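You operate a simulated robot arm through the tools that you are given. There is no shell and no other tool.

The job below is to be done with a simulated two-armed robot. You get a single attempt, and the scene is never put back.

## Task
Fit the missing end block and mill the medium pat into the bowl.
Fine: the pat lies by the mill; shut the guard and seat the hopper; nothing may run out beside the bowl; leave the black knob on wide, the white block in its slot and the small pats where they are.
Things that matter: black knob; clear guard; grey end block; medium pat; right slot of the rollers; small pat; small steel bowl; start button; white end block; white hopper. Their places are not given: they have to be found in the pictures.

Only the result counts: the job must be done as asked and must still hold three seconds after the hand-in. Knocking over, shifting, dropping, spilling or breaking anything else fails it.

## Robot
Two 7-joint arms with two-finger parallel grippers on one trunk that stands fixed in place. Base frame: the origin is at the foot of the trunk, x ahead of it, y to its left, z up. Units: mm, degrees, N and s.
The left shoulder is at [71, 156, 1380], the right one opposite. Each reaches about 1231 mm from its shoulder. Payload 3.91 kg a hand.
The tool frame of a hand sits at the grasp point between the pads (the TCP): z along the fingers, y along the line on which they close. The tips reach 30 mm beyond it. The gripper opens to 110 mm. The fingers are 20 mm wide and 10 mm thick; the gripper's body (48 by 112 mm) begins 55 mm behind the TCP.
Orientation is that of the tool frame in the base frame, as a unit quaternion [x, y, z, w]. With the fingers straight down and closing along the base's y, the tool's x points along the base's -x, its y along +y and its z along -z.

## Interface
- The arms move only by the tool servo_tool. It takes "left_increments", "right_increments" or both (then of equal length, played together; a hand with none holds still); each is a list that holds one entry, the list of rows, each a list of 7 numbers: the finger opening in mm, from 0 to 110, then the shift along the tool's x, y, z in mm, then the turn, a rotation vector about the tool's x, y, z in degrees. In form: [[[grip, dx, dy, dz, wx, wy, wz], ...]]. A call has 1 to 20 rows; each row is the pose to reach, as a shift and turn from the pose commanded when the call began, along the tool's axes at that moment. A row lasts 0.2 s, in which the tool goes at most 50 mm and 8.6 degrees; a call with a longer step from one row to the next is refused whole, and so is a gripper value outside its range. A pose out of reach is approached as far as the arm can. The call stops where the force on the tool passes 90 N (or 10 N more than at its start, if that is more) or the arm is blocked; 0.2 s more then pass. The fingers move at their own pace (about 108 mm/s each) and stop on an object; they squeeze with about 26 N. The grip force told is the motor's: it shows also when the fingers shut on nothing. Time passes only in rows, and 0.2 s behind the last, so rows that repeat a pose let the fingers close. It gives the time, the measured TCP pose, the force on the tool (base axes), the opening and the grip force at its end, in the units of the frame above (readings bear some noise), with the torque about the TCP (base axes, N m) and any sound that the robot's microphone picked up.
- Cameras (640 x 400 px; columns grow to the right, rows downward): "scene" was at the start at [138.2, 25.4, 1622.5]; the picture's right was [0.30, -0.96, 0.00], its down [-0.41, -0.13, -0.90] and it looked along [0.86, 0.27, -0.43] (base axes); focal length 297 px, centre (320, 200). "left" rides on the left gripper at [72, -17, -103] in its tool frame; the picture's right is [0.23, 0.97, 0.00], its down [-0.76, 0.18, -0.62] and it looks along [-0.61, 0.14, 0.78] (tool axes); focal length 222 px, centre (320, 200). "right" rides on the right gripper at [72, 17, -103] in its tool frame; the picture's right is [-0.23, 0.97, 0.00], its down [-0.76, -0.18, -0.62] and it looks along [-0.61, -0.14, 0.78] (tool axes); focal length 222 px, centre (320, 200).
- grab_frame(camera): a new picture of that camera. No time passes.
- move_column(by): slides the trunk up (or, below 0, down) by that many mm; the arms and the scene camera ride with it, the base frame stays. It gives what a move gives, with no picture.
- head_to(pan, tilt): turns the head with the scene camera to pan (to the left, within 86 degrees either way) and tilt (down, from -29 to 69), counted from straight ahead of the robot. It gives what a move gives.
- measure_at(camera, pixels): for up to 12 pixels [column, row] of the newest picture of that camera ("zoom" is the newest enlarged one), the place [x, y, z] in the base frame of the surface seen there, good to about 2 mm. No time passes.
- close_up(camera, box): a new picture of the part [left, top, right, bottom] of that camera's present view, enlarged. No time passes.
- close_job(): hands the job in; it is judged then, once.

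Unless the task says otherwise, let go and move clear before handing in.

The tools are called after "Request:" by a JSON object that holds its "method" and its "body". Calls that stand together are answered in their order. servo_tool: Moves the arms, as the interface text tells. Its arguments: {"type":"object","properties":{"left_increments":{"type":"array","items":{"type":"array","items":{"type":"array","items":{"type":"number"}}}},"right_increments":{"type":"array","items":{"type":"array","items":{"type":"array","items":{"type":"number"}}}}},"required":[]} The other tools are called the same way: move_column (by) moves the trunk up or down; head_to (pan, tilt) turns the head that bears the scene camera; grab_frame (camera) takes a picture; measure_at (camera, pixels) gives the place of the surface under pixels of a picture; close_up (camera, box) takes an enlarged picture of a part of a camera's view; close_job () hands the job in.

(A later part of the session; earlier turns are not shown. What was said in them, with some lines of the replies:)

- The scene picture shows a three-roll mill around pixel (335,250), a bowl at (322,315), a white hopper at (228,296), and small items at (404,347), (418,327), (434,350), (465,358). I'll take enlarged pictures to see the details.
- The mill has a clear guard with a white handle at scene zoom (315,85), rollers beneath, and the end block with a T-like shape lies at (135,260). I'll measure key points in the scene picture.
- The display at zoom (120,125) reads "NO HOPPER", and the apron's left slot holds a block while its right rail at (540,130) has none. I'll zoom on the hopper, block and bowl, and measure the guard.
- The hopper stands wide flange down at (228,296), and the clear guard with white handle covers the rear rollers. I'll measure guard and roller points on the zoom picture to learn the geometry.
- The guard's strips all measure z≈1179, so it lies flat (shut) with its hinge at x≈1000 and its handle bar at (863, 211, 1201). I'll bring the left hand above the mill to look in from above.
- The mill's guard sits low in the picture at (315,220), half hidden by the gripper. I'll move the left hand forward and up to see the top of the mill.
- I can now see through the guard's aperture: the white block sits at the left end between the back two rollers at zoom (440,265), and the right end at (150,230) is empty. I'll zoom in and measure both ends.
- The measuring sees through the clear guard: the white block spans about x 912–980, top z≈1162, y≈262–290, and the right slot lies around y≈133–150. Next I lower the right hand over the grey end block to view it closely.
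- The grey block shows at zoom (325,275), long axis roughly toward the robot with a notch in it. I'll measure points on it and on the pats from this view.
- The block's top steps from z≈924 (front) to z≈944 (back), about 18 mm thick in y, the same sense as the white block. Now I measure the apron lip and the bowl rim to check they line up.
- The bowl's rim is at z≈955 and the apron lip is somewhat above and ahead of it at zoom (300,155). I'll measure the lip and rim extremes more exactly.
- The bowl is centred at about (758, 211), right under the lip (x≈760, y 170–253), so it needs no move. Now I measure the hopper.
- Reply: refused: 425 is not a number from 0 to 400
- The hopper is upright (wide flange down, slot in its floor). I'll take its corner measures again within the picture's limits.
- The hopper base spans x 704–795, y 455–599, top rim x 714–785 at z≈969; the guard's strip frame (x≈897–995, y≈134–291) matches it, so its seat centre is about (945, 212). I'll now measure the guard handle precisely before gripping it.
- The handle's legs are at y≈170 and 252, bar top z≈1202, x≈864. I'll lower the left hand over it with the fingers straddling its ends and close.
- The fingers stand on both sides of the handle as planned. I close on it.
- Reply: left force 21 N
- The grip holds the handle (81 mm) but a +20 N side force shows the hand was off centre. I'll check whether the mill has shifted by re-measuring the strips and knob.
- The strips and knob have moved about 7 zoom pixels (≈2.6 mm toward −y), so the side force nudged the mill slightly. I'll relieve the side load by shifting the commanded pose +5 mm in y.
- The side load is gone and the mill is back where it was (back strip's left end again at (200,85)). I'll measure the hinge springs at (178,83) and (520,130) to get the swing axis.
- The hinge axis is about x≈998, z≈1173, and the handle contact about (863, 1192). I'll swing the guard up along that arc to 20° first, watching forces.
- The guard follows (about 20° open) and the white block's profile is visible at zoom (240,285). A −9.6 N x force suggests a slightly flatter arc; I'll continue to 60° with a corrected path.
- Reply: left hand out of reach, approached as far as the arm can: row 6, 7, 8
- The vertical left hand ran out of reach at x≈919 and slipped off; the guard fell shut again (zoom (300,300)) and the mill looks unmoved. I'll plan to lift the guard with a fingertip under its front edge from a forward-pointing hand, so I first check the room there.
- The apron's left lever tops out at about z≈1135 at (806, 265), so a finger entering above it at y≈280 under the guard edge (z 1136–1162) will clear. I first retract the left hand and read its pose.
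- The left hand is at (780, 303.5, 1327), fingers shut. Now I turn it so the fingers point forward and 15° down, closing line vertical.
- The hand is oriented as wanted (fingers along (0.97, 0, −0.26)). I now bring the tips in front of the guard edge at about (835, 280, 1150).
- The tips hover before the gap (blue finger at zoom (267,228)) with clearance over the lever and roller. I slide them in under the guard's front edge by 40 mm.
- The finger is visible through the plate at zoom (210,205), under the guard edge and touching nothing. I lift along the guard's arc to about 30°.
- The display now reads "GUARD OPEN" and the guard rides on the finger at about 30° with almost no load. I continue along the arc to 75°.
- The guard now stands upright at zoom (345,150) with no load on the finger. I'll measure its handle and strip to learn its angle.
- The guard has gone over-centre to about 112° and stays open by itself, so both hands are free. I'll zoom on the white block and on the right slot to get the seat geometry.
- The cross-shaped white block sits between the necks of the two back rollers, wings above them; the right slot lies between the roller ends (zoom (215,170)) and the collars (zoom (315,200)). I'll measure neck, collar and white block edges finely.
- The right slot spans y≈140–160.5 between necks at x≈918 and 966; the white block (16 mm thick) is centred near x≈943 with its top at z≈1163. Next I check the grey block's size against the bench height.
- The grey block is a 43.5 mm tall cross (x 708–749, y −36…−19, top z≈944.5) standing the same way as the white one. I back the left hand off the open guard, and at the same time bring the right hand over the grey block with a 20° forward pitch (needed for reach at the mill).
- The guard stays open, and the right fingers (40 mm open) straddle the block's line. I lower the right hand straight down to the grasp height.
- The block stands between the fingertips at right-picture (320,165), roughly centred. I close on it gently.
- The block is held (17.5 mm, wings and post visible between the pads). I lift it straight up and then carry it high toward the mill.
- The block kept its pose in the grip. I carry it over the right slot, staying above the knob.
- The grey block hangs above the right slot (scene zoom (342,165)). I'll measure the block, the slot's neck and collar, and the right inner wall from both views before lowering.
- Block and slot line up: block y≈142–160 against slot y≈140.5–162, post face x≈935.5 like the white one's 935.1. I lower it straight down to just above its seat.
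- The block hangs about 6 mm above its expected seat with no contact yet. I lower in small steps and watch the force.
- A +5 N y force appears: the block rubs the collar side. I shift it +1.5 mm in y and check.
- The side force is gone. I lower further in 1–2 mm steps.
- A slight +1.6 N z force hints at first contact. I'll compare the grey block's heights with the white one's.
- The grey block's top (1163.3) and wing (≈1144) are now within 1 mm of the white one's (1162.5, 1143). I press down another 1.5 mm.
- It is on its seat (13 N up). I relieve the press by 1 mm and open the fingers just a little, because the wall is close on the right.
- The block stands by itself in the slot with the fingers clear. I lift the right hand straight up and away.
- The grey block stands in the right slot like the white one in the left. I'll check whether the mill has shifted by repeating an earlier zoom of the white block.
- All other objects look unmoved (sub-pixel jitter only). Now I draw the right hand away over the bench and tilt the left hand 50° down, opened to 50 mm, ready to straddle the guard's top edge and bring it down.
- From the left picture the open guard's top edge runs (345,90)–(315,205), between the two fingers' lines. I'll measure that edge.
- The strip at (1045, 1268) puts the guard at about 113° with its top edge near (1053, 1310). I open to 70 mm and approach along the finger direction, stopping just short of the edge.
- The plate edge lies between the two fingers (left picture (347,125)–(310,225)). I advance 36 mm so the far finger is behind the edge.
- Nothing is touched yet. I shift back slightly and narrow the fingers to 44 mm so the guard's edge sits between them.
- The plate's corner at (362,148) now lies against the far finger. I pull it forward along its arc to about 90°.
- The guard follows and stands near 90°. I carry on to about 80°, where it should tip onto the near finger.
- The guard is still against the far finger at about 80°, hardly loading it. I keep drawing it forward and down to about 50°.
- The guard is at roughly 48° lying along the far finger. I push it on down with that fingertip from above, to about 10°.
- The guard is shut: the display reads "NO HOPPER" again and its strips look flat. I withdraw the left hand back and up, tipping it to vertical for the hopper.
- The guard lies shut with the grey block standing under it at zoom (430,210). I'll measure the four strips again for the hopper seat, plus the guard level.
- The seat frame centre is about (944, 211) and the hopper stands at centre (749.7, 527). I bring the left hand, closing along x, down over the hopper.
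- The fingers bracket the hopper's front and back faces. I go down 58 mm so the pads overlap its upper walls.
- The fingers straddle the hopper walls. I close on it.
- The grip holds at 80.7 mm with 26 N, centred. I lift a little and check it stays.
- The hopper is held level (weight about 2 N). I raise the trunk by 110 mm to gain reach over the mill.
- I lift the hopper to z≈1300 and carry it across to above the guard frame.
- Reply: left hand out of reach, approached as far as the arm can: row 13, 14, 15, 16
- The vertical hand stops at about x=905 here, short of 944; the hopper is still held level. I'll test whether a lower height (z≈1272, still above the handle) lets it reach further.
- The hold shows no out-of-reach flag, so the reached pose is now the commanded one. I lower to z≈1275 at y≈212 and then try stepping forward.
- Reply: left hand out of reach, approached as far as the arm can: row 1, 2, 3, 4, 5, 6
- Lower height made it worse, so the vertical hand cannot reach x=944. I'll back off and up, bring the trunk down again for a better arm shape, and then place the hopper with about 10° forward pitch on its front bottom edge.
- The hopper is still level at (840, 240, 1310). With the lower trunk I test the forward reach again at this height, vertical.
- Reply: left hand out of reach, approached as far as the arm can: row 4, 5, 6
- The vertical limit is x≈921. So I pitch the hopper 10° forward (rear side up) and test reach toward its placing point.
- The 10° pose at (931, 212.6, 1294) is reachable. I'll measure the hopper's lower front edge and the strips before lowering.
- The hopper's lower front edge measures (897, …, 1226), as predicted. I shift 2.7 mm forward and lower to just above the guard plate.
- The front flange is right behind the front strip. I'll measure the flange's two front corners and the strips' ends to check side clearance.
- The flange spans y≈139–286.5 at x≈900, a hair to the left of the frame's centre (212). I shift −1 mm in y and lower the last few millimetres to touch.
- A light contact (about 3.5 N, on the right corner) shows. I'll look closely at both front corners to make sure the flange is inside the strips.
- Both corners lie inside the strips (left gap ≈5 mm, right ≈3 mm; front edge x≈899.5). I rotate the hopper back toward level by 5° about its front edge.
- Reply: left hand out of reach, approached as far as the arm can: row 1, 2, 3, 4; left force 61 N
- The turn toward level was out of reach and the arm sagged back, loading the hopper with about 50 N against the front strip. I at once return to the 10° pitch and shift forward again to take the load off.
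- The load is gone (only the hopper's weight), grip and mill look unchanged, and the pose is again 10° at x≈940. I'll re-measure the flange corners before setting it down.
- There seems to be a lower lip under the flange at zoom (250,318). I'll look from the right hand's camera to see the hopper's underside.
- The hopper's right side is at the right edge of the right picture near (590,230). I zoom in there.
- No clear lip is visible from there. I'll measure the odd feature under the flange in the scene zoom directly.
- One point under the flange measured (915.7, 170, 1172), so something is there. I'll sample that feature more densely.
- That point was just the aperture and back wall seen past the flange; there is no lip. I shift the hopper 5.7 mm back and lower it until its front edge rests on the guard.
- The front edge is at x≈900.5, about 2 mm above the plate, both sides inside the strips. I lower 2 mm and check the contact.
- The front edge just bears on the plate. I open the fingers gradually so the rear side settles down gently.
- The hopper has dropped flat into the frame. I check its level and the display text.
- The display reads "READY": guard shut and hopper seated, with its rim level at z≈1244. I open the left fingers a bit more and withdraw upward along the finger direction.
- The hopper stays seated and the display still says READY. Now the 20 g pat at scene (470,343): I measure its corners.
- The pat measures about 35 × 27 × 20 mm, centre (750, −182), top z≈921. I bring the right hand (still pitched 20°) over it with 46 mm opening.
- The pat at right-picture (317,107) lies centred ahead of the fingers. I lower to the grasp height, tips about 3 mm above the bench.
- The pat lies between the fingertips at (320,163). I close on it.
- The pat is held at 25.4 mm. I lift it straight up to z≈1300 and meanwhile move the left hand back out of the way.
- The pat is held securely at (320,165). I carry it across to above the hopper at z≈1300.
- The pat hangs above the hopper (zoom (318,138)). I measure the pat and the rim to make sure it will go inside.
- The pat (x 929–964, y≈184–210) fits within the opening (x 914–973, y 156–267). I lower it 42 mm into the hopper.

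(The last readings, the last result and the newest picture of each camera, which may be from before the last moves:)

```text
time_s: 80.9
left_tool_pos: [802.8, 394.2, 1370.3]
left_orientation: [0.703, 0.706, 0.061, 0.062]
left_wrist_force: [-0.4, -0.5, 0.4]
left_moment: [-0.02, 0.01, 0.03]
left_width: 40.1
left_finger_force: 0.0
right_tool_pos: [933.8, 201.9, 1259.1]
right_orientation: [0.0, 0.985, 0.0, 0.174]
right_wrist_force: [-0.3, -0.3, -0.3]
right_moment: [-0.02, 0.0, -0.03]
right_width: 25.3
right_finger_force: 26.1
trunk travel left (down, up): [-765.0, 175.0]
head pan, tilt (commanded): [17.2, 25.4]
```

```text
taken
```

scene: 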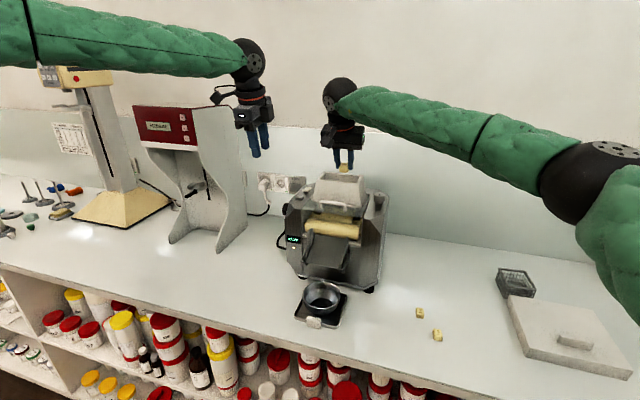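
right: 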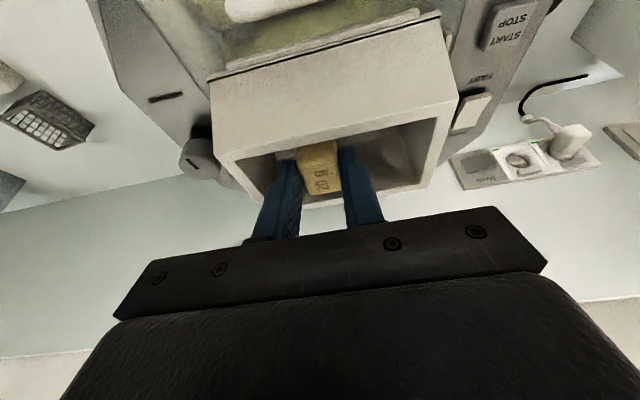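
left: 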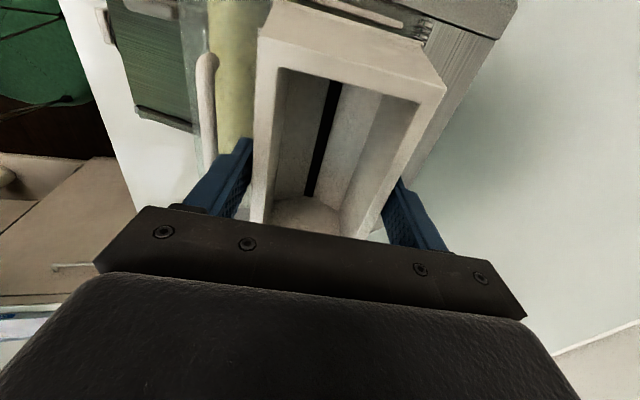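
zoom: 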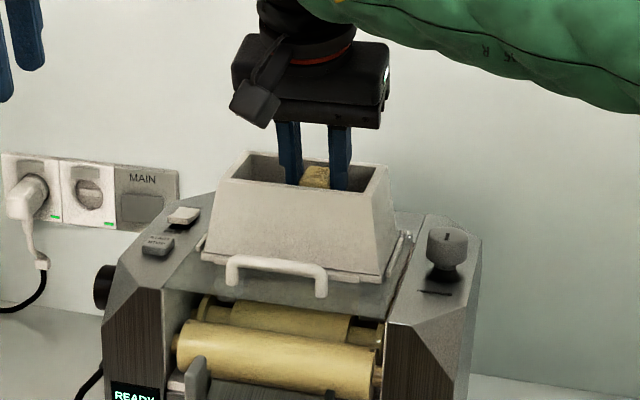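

The pat is inside the hopper opening. I lower 12 mm more and release it.

Request:
{"method": "servo_tool", "body": {"right_increments": [[[18, 2, 0, 5.6, 0, 0, 0], [18, 4.1, 0, 11.3, 0, 0, 0], [18, 4.1, 0, 11.3, 0, 0, 0], [28, 4.1, 0, 11.3, 0, 0, 0], [34, 4.1, 0, 11.3, 0, 0, 0], [40, 4.1, 0, 11.3, 0, 0, 0], [40, 4.1, 0, 11.3, 0, 0, 0]]]}}

Request:
{"method": "grab_frame", "body": {"camera": "right"}}

```text
time_s: 82.5
left_tool_pos: [802.6, 394.3, 1370.6]
left_orientation: [0.704, 0.705, 0.061, 0.061]
left_wrist_force: [0.3, -0.1, 0.1]
left_moment: [0.0, 0.0, -0.04]
left_width: 40.3
left_finger_force: 0.0
right_tool_pos: [935.8, 202.0, 1248.5]
right_orientation: [-0.001, 0.985, 0.0, 0.174]
right_wrist_force: [-0.3, -0.3, -1.0]
right_moment: [-0.02, 0.02, 0.0]
right_width: 40.2
right_finger_force: 0.1
trunk travel left (down, up): [-765.0, 175.0]
head pan, tilt (commanded): [17.2, 25.4]
```

```text
taken
```

right: 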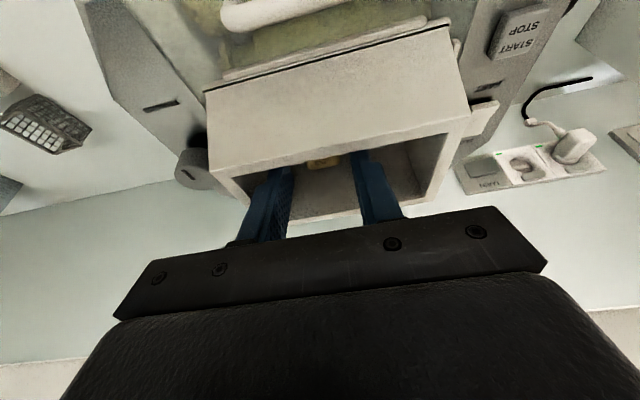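

The pat has dropped to the hopper's floor (322,162). I lift the right hand straight up and move it back to the right.

Request:
{"method": "servo_tool", "body": {"right_increments": [[[40, -10.3, 0, -28.2, 0, 0, 0], [40, -24, 0, -65.8, 0, 0, 0], [40, -34, 0, -94, 0, 0, 0], [40, -20, -40, -105, 0, 0, 0], [40, 0, -85, -112, 0, 0, 0], [40, 25, -125, -120, 0, 0, 0], [40, 50, -165, -130, 0, 0, 0], [40, 75, -205, -140, 0, 0, 0]]]}}

Request:
{"method": "grab_frame", "body": {"camera": "scene"}}

Request:
{"method": "close_up", "body": {"camera": "scene", "box": [280, 160, 400, 260]}}

Request:
{"method": "grab_frame", "body": {"camera": "left"}}

```text
time_s: 84.3
left_tool_pos: [801.6, 392.2, 1373.5]
left_orientation: [0.704, 0.705, 0.063, 0.061]
left_wrist_force: [-0.2, 0.2, 0.0]
left_moment: [0.04, -0.01, 0.02]
left_width: 39.9
left_finger_force: 0.2
right_tool_pos: [816.2, -5.0, 1355.0]
right_orientation: [0.0, 0.985, 0.001, 0.174]
right_wrist_force: [-0.2, 0.1, -0.3]
right_moment: [0.03, -0.02, -0.01]
right_width: 40.2
right_finger_force: 0.0
trunk travel left (down, up): [-765.0, 175.0]
head pan, tilt (commanded): [17.2, 25.4]
```

```text
taken
```

scene: 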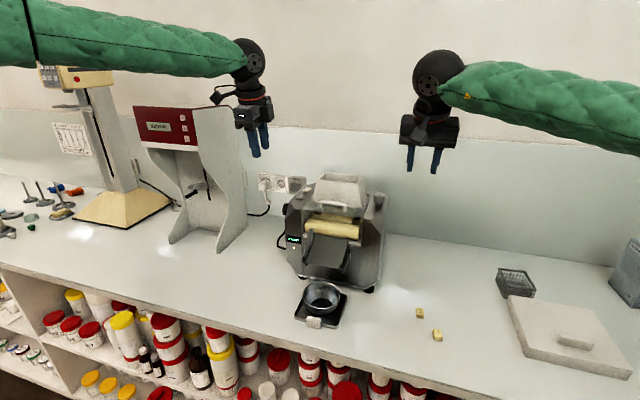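

```text
4.00 times, centred on (340, 210) of scene
```

zoom: 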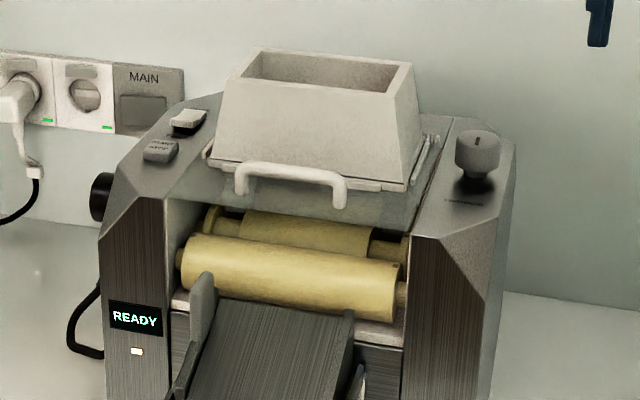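

```text
taken
```

left: 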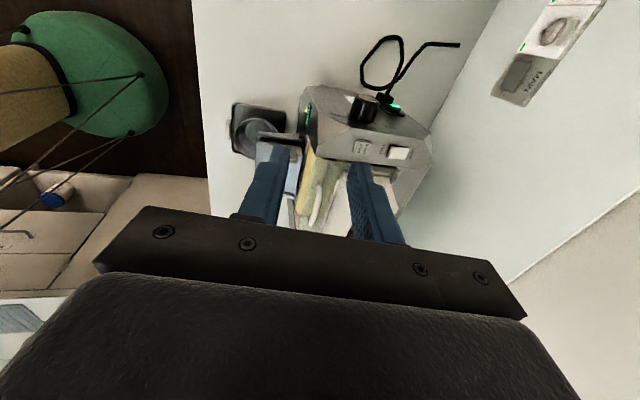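

Display is READY and the pat is in. I measure the START/STOP button (zoom (160,150)) for the press.

Request:
{"method": "close_up", "body": {"camera": "scene", "box": [290, 180, 326, 207]}}

Request:
{"method": "measure_at", "body": {"camera": "zoom", "pixels": [[180, 235], [140, 220], [220, 220], [150, 260], [210, 255], [180, 210], [280, 130], [250, 160], [180, 290], [320, 100], [260, 200], [120, 260]]}}

Request:
{"method": "close_up", "body": {"camera": "left", "box": [330, 100, 430, 180]}}

Request:
{"method": "measure_at", "body": {"camera": "zoom", "pixels": [[210, 270], [160, 240], [250, 250], [180, 330], [245, 300], [430, 340], [480, 320], [420, 300]]}}

```text
14.81 times, centred on (308, 194) of scene
```

zoom: 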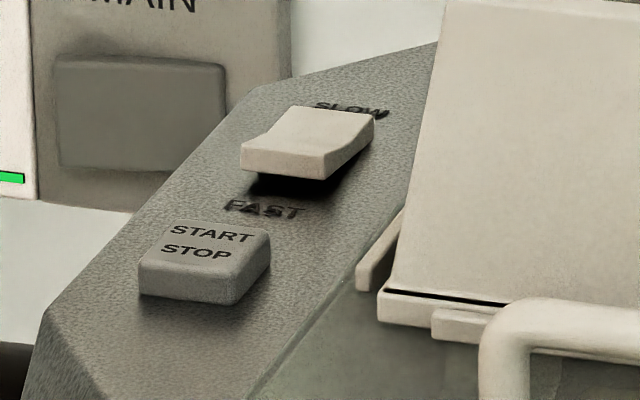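

```text
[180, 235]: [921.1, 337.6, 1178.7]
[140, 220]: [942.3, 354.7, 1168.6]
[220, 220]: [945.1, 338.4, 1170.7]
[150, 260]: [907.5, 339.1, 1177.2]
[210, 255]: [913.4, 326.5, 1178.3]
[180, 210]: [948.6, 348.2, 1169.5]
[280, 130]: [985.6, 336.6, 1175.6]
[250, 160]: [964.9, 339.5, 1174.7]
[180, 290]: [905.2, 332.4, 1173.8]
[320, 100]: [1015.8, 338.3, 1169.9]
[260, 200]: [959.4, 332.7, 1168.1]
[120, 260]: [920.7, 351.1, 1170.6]
```

```text
5.00 times, centred on (380, 140) of left
```

zoom: 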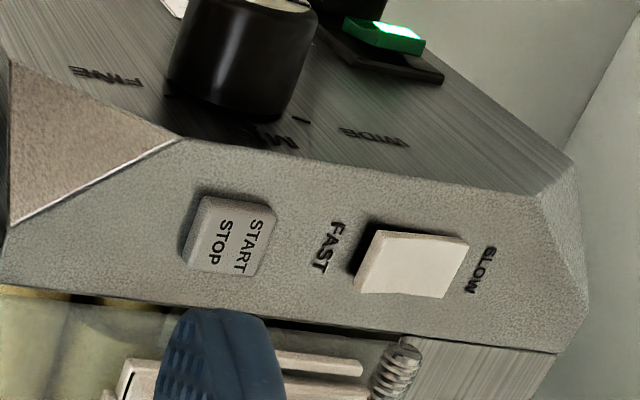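

```text
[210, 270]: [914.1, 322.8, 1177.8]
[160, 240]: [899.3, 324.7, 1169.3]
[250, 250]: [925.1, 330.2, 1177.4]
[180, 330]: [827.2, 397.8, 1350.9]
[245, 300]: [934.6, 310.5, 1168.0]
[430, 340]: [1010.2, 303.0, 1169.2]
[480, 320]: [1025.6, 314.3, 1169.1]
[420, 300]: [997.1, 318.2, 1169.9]
```

The button's top is centred at about (917, 331, 1178), standing 8 mm proud. I close the left fingers and bring the tip to 30 mm above it.

Request:
{"method": "servo_tool", "body": {"left_increments": [[[20, -12, 17, 25, 0, 0, 0], [0, -25, 34, 55, 0, 0, 0], [0, -38, 51, 85, 0, 0, 0], [0, -50, 68, 115, 0, 0, 0], [0, -62, 84.6, 147.9, 0, 0, 0], [0, -62, 84.6, 147.9, 0, 0, 0]]]}}

Request:
{"method": "close_up", "body": {"camera": "scene", "box": [270, 130, 370, 220]}}

Request:
{"method": "close_up", "body": {"camera": "left", "box": [240, 80, 400, 220]}}

```text
time_s: 85.7
left_tool_pos: [910.7, 333.0, 1240.3]
left_orientation: [0.704, 0.705, 0.061, 0.062]
left_wrist_force: [-0.1, 0.4, -0.7]
left_moment: [-0.02, -0.03, -0.02]
left_width: 0.0
left_finger_force: 26.1
right_tool_pos: [815.2, -2.8, 1356.5]
right_orientation: [0.0, 0.985, 0.0, 0.173]
right_wrist_force: [0.6, -0.1, 0.7]
right_moment: [0.03, -0.02, 0.01]
right_width: 39.9
right_finger_force: 0.1
trunk travel left (down, up): [-765.0, 175.0]
head pan, tilt (commanded): [17.2, 25.4]
```

```text
4.44 times, centred on (320, 175) of scene
```

zoom: 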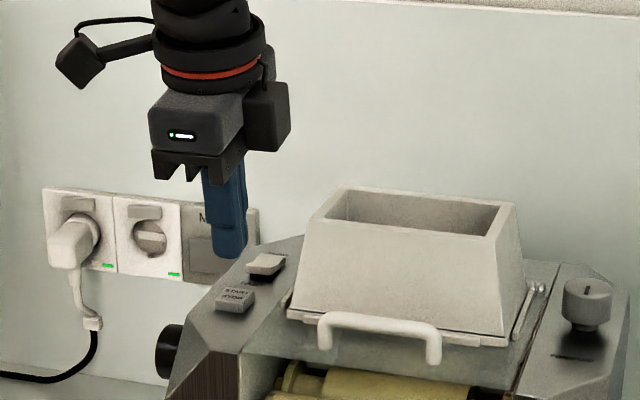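

```text
2.86 times, centred on (320, 150) of left
```

zoom: 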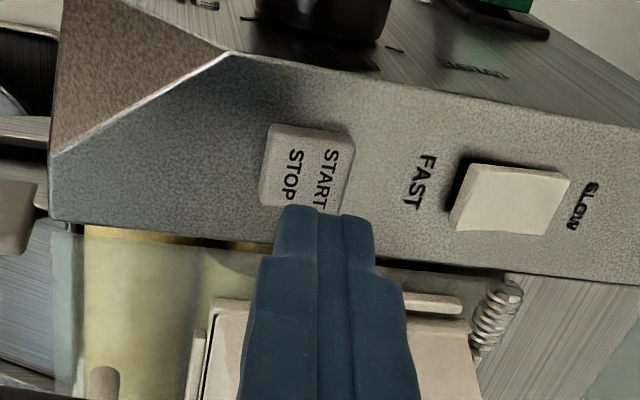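

The tip is aligned over the button. I go down to just above it, then press in small steps.

Request:
{"method": "servo_tool", "body": {"left_increments": [[[0, 0, -2, 10, 0, 0, 0], [0, 0, -4, 20, 0, 0, 0], [0, 0, -5.2, 29.5, 0, 0, 0], [0, 0, -5.2, 29.5, 0, 0, 0]]]}}

Request:
{"method": "close_up", "body": {"camera": "scene", "box": [285, 160, 345, 210]}}

```text
time_s: 86.7
left_tool_pos: [911.8, 332.2, 1209.0]
left_orientation: [0.704, 0.705, 0.062, 0.061]
left_wrist_force: [-0.2, 0.3, -0.3]
left_moment: [0.01, -0.01, -0.01]
left_width: 0.1
left_finger_force: 25.8
right_tool_pos: [816.9, -3.2, 1354.9]
right_orientation: [0.0, 0.985, 0.001, 0.173]
right_wrist_force: [-0.8, -0.5, -0.8]
right_moment: [-0.02, 0.02, 0.03]
right_width: 40.2
right_finger_force: 0.1
trunk travel left (down, up): [-765.0, 175.0]
head pan, tilt (commanded): [17.2, 25.4]
```

```text
8.00 times, centred on (315, 185) of scene
```

zoom: 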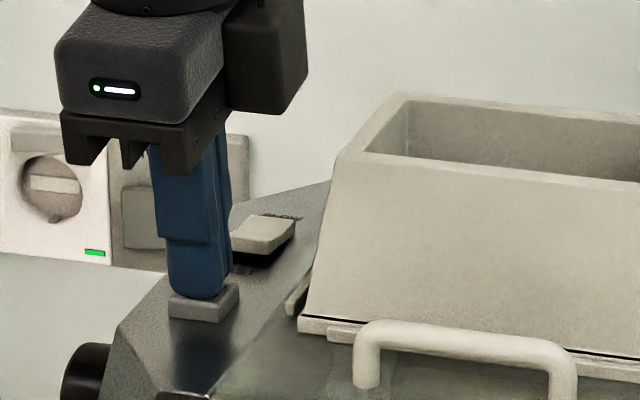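

The tip rests just above the button face. I press 3.5 mm down and look at the force and sound.

Request:
{"method": "servo_tool", "body": {"left_increments": [[[0, 0, -0.3, 1.5, 0, 0, 0], [0, 0, -0.6, 3.4, 0, 0, 0]]]}}

Request:
{"method": "close_up", "body": {"camera": "scene", "box": [270, 170, 350, 260]}}

```text
time_s: 87.3
left_tool_pos: [912.7, 333.1, 1207.4]
left_orientation: [0.704, 0.705, 0.062, 0.061]
left_wrist_force: [-0.2, 0.1, 2.3]
left_moment: [0.01, -0.01, -0.01]
left_width: 0.2
left_finger_force: 26.1
right_tool_pos: [817.2, -3.0, 1354.5]
right_orientation: [0.0, 0.985, 0.001, 0.174]
right_wrist_force: [-0.3, 0.1, 0.5]
right_moment: [-0.01, -0.01, -0.02]
right_width: 39.9
right_finger_force: 0.0
trunk travel left (down, up): [-765.0, 175.0]
head pan, tilt (commanded): [17.2, 25.4]
heard: click
```

```text
4.44 times, centred on (310, 215) of scene
```

zoom: 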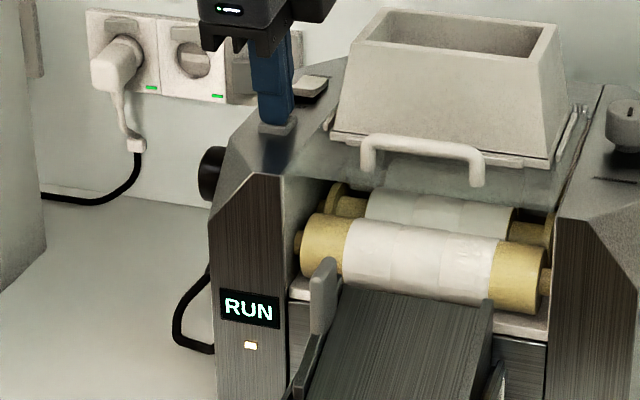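

A click was heard, the display reads "RUN" and white paste coats the rollers. I lift the finger off the button and then watch.

Request:
{"method": "servo_tool", "body": {"left_increments": [[[0, 0, 1.7, -10, 0, 0, 0], [0, 0, 5, -30, 0, 0, 0], [0, 0, 10, -60, 0, 0, 0], [0, 0, 12, -90, 0, 0, 0]]]}}

Request:
{"method": "close_up", "body": {"camera": "scene", "box": [270, 170, 380, 335]}}

```text
time_s: 88.3
left_tool_pos: [907.1, 331.7, 1300.1]
left_orientation: [0.704, 0.704, 0.062, 0.061]
left_wrist_force: [-0.6, -0.5, -0.7]
left_moment: [-0.02, 0.01, -0.02]
left_width: 0.0
left_finger_force: 26.4
right_tool_pos: [817.0, -3.8, 1356.2]
right_orientation: [0.0, 0.985, 0.0, 0.174]
right_wrist_force: [-0.6, -0.4, 0.3]
right_moment: [0.02, -0.02, 0.04]
right_width: 40.1
right_finger_force: 0.1
trunk travel left (down, up): [-765.0, 175.0]
head pan, tilt (commanded): [17.2, 25.4]
```

```text
2.42 times, centred on (325, 252) of scene
```

zoom: 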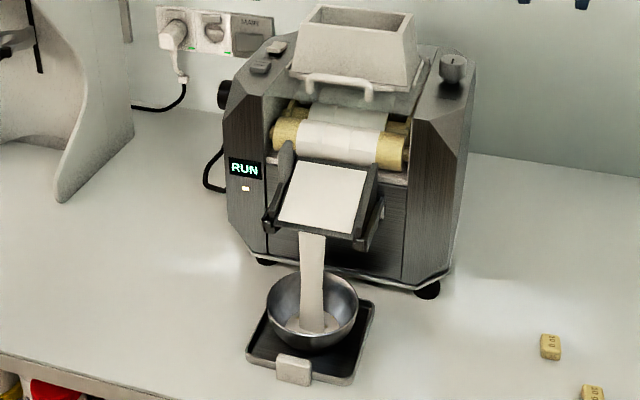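

Paste runs down the apron as a ribbon straight into the bowl (zoom (312,290)). I let time pass while drawing the left hand back.

Request:
{"method": "servo_tool", "body": {"left_increments": [[[0, 5, -15, 0, 0, 0, 0], [0, 10, -35, -3, 0, 0, 0], [0, 15, -55, -6, 0, 0, 0], [0, 20, -75, -9, 0, 0, 0], [0, 30, -95, -12, 0, 0, 0], [0, 40, -110, -15, 0, 0, 0], [0, 50, -120, -18, 0, 0, 0], [0, 50, -120, -18, 0, 0, 0], [0, 50, -120, -18, 0, 0, 0], [0, 50, -120, -18, 0, 0, 0]]]}}

Request:
{"method": "close_up", "body": {"camera": "scene", "box": [270, 170, 380, 335]}}

```text
time_s: 90.5
left_tool_pos: [788.2, 382.8, 1293.6]
left_orientation: [0.705, 0.704, 0.06, 0.061]
left_wrist_force: [0.2, 0.0, -0.4]
left_moment: [0.0, 0.01, 0.0]
left_width: 0.0
left_finger_force: 25.9
right_tool_pos: [817.2, -3.1, 1355.9]
right_orientation: [0.0, 0.985, 0.001, 0.174]
right_wrist_force: [0.5, -0.9, -0.3]
right_moment: [0.01, -0.02, 0.03]
right_width: 40.1
right_finger_force: 0.0
trunk travel left (down, up): [-765.0, 175.0]
head pan, tilt (commanded): [17.2, 25.4]
```

```text
2.42 times, centred on (325, 252) of scene
```

zoom: 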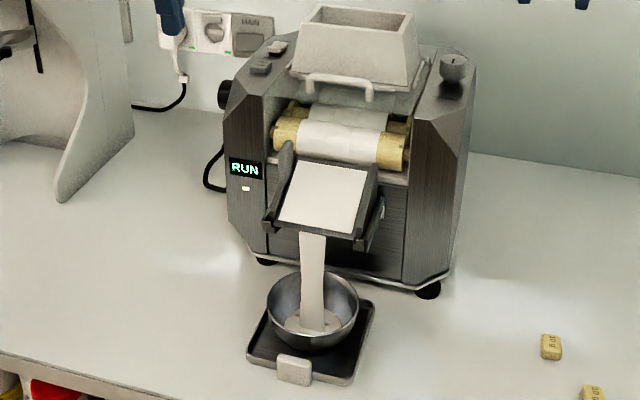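

Milling goes on cleanly: the ribbon lands in the bowl and the tray and bench stay clean. I wait on.

Request:
{"method": "servo_tool", "body": {"left_increments": [[[0, 0, 0, 0, 0, 0, 0], [0, 0, 0, 0, 0, 0, 0], [0, 0, 0, 0, 0, 0, 0], [0, 0, 0, 0, 0, 0, 0], [0, 0, 0, 0, 0, 0, 0], [0, 0, 0, 0, 0, 0, 0], [0, 0, 0, 0, 0, 0, 0], [0, 0, 0, 0, 0, 0, 0], [0, 0, 0, 0, 0, 0, 0], [0, 0, 0, 0, 0, 0, 0], [0, 0, 0, 0, 0, 0, 0], [0, 0, 0, 0, 0, 0, 0], [0, 0, 0, 0, 0, 0, 0], [0, 0, 0, 0, 0, 0, 0], [0, 0, 0, 0, 0, 0, 0], [0, 0, 0, 0, 0, 0, 0], [0, 0, 0, 0, 0, 0, 0], [0, 0, 0, 0, 0, 0, 0], [0, 0, 0, 0, 0, 0, 0], [0, 0, 0, 0, 0, 0, 0]]]}}

Request:
{"method": "close_up", "body": {"camera": "scene", "box": [270, 170, 380, 335]}}

```text
time_s: 94.7
left_tool_pos: [787.2, 381.6, 1293.0]
left_orientation: [0.704, 0.705, 0.062, 0.061]
left_wrist_force: [0.8, 0.4, 0.4]
left_moment: [0.01, 0.01, -0.01]
left_width: 0.2
left_finger_force: 25.8
right_tool_pos: [817.0, -2.6, 1354.8]
right_orientation: [0.0, 0.985, 0.0, 0.173]
right_wrist_force: [-0.1, 0.0, 0.2]
right_moment: [0.01, 0.03, -0.02]
right_width: 40.0
right_finger_force: 0.2
trunk travel left (down, up): [-765.0, 175.0]
head pan, tilt (commanded): [17.2, 25.4]
```

```text
2.42 times, centred on (325, 252) of scene
```

zoom: 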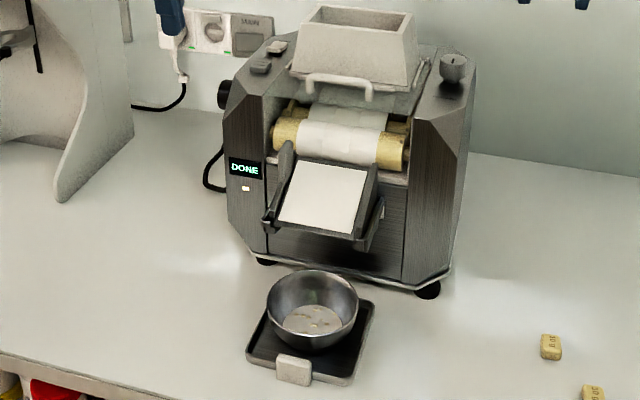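

The display reads "DONE" and the ribbon has stopped. I inspect the bowl, tray, mill and knob closely before handing in.

Request:
{"method": "close_up", "body": {"camera": "scene", "box": [285, 270, 365, 335]}}

Request:
{"method": "close_up", "body": {"camera": "scene", "box": [280, 165, 400, 265]}}

Request:
{"method": "grab_frame", "body": {"camera": "left"}}

Request:
{"method": "grab_frame", "body": {"camera": "scene"}}

```text
6.15 times, centred on (325, 302) of scene
```

zoom: 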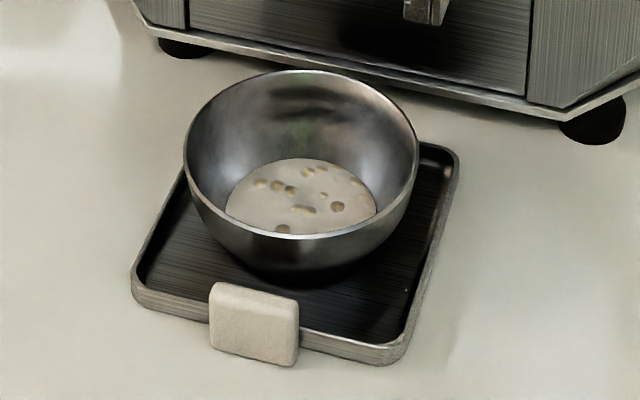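

```text
4.00 times, centred on (340, 215) of scene
```

zoom: 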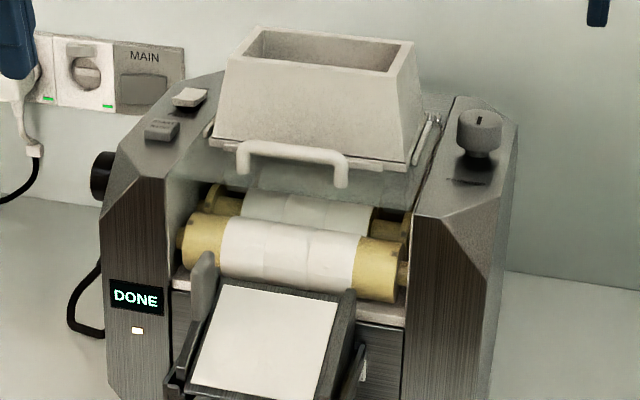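

```text
taken
```

left: 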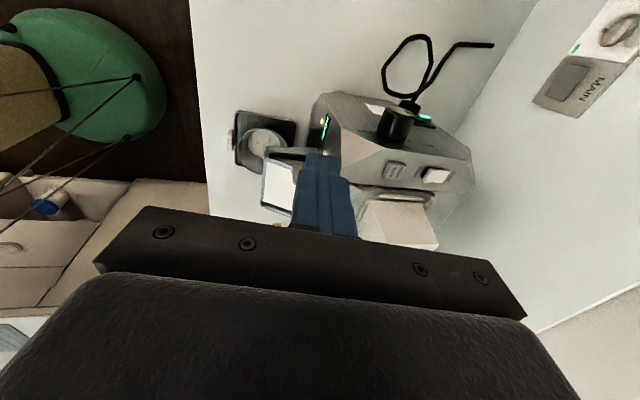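

```text
taken
```

scene: 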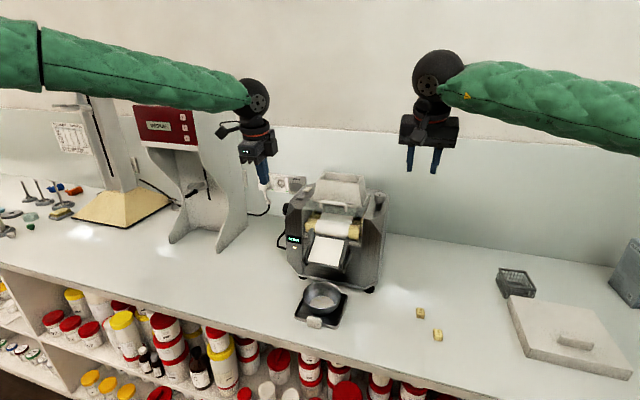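

The paste lies wholly in the bowl, and tray and bench are clean. One last look at the end blocks under the guard and at the knob's setting.

Request:
{"method": "close_up", "body": {"camera": "scene", "box": [315, 205, 390, 245]}}

Request:
{"method": "close_up", "body": {"camera": "left", "box": [300, 80, 480, 240]}}

Request:
{"method": "grab_frame", "body": {"camera": "right"}}

```text
8.53 times, centred on (352, 225) of scene
```

zoom: 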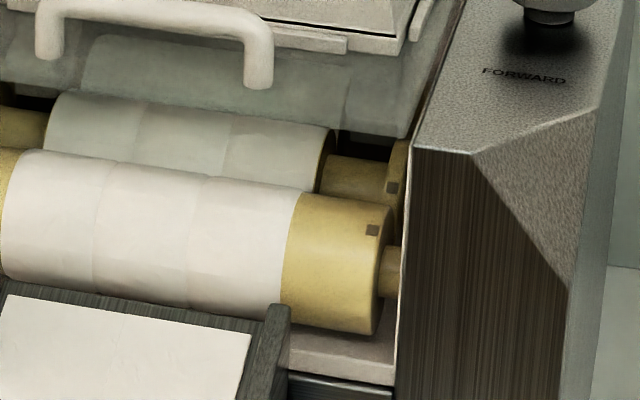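

```text
2.50 times, centred on (390, 160) of left
```

zoom: 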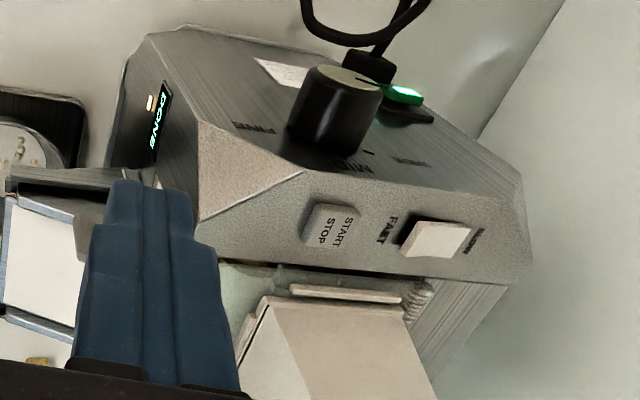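

```text
taken
```

right: 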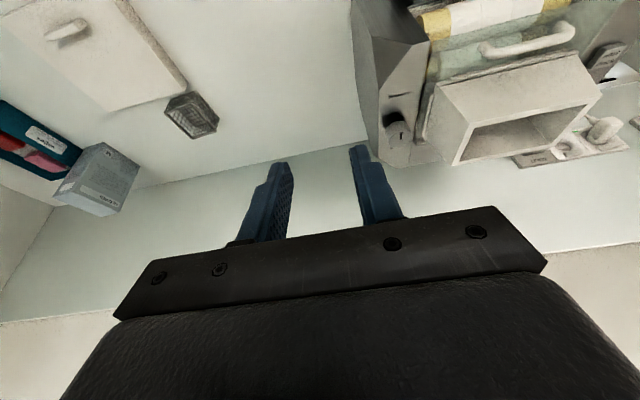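

The knob still points to WIDE, the hopper and guard are seated, the paste is all in the bowl with the display at "DONE", and both hands are clear. I hand the job in.

Request:
{"method": "close_job", "body": {}}

```text
The job is handed in.
```

The job is handed in. The display read "DONE" and the milled 20 g pat was all in the bowl, with the tray and bench clean. I don't have the judging result.

- **End block:** the grey block went into the right slot, level with the white one within about 1 mm. I confirmed it standing there after shutting the guard. The hopper hid it in my final pictures, so I did not see it again after milling.
- **Guard and hopper:** the guard is shut and the hopper is seated in its frame on top. The display showed "READY" before I pressed start.
- **Left alone:** the black knob still points to wide, and the small pats were not touched. I left the white block in its slot.
- **Mill position:** while I worked the guard handle it moved about 2.6 mm sideways and came back. Setting the hopper down pushed it with roughly 50 N for a moment. It looked to be in its original place afterwards.
- **Lumps in the paste:** the paste in the bowl still shows some yellow bits. I took these to come from the wide roller gap and ran it only once.
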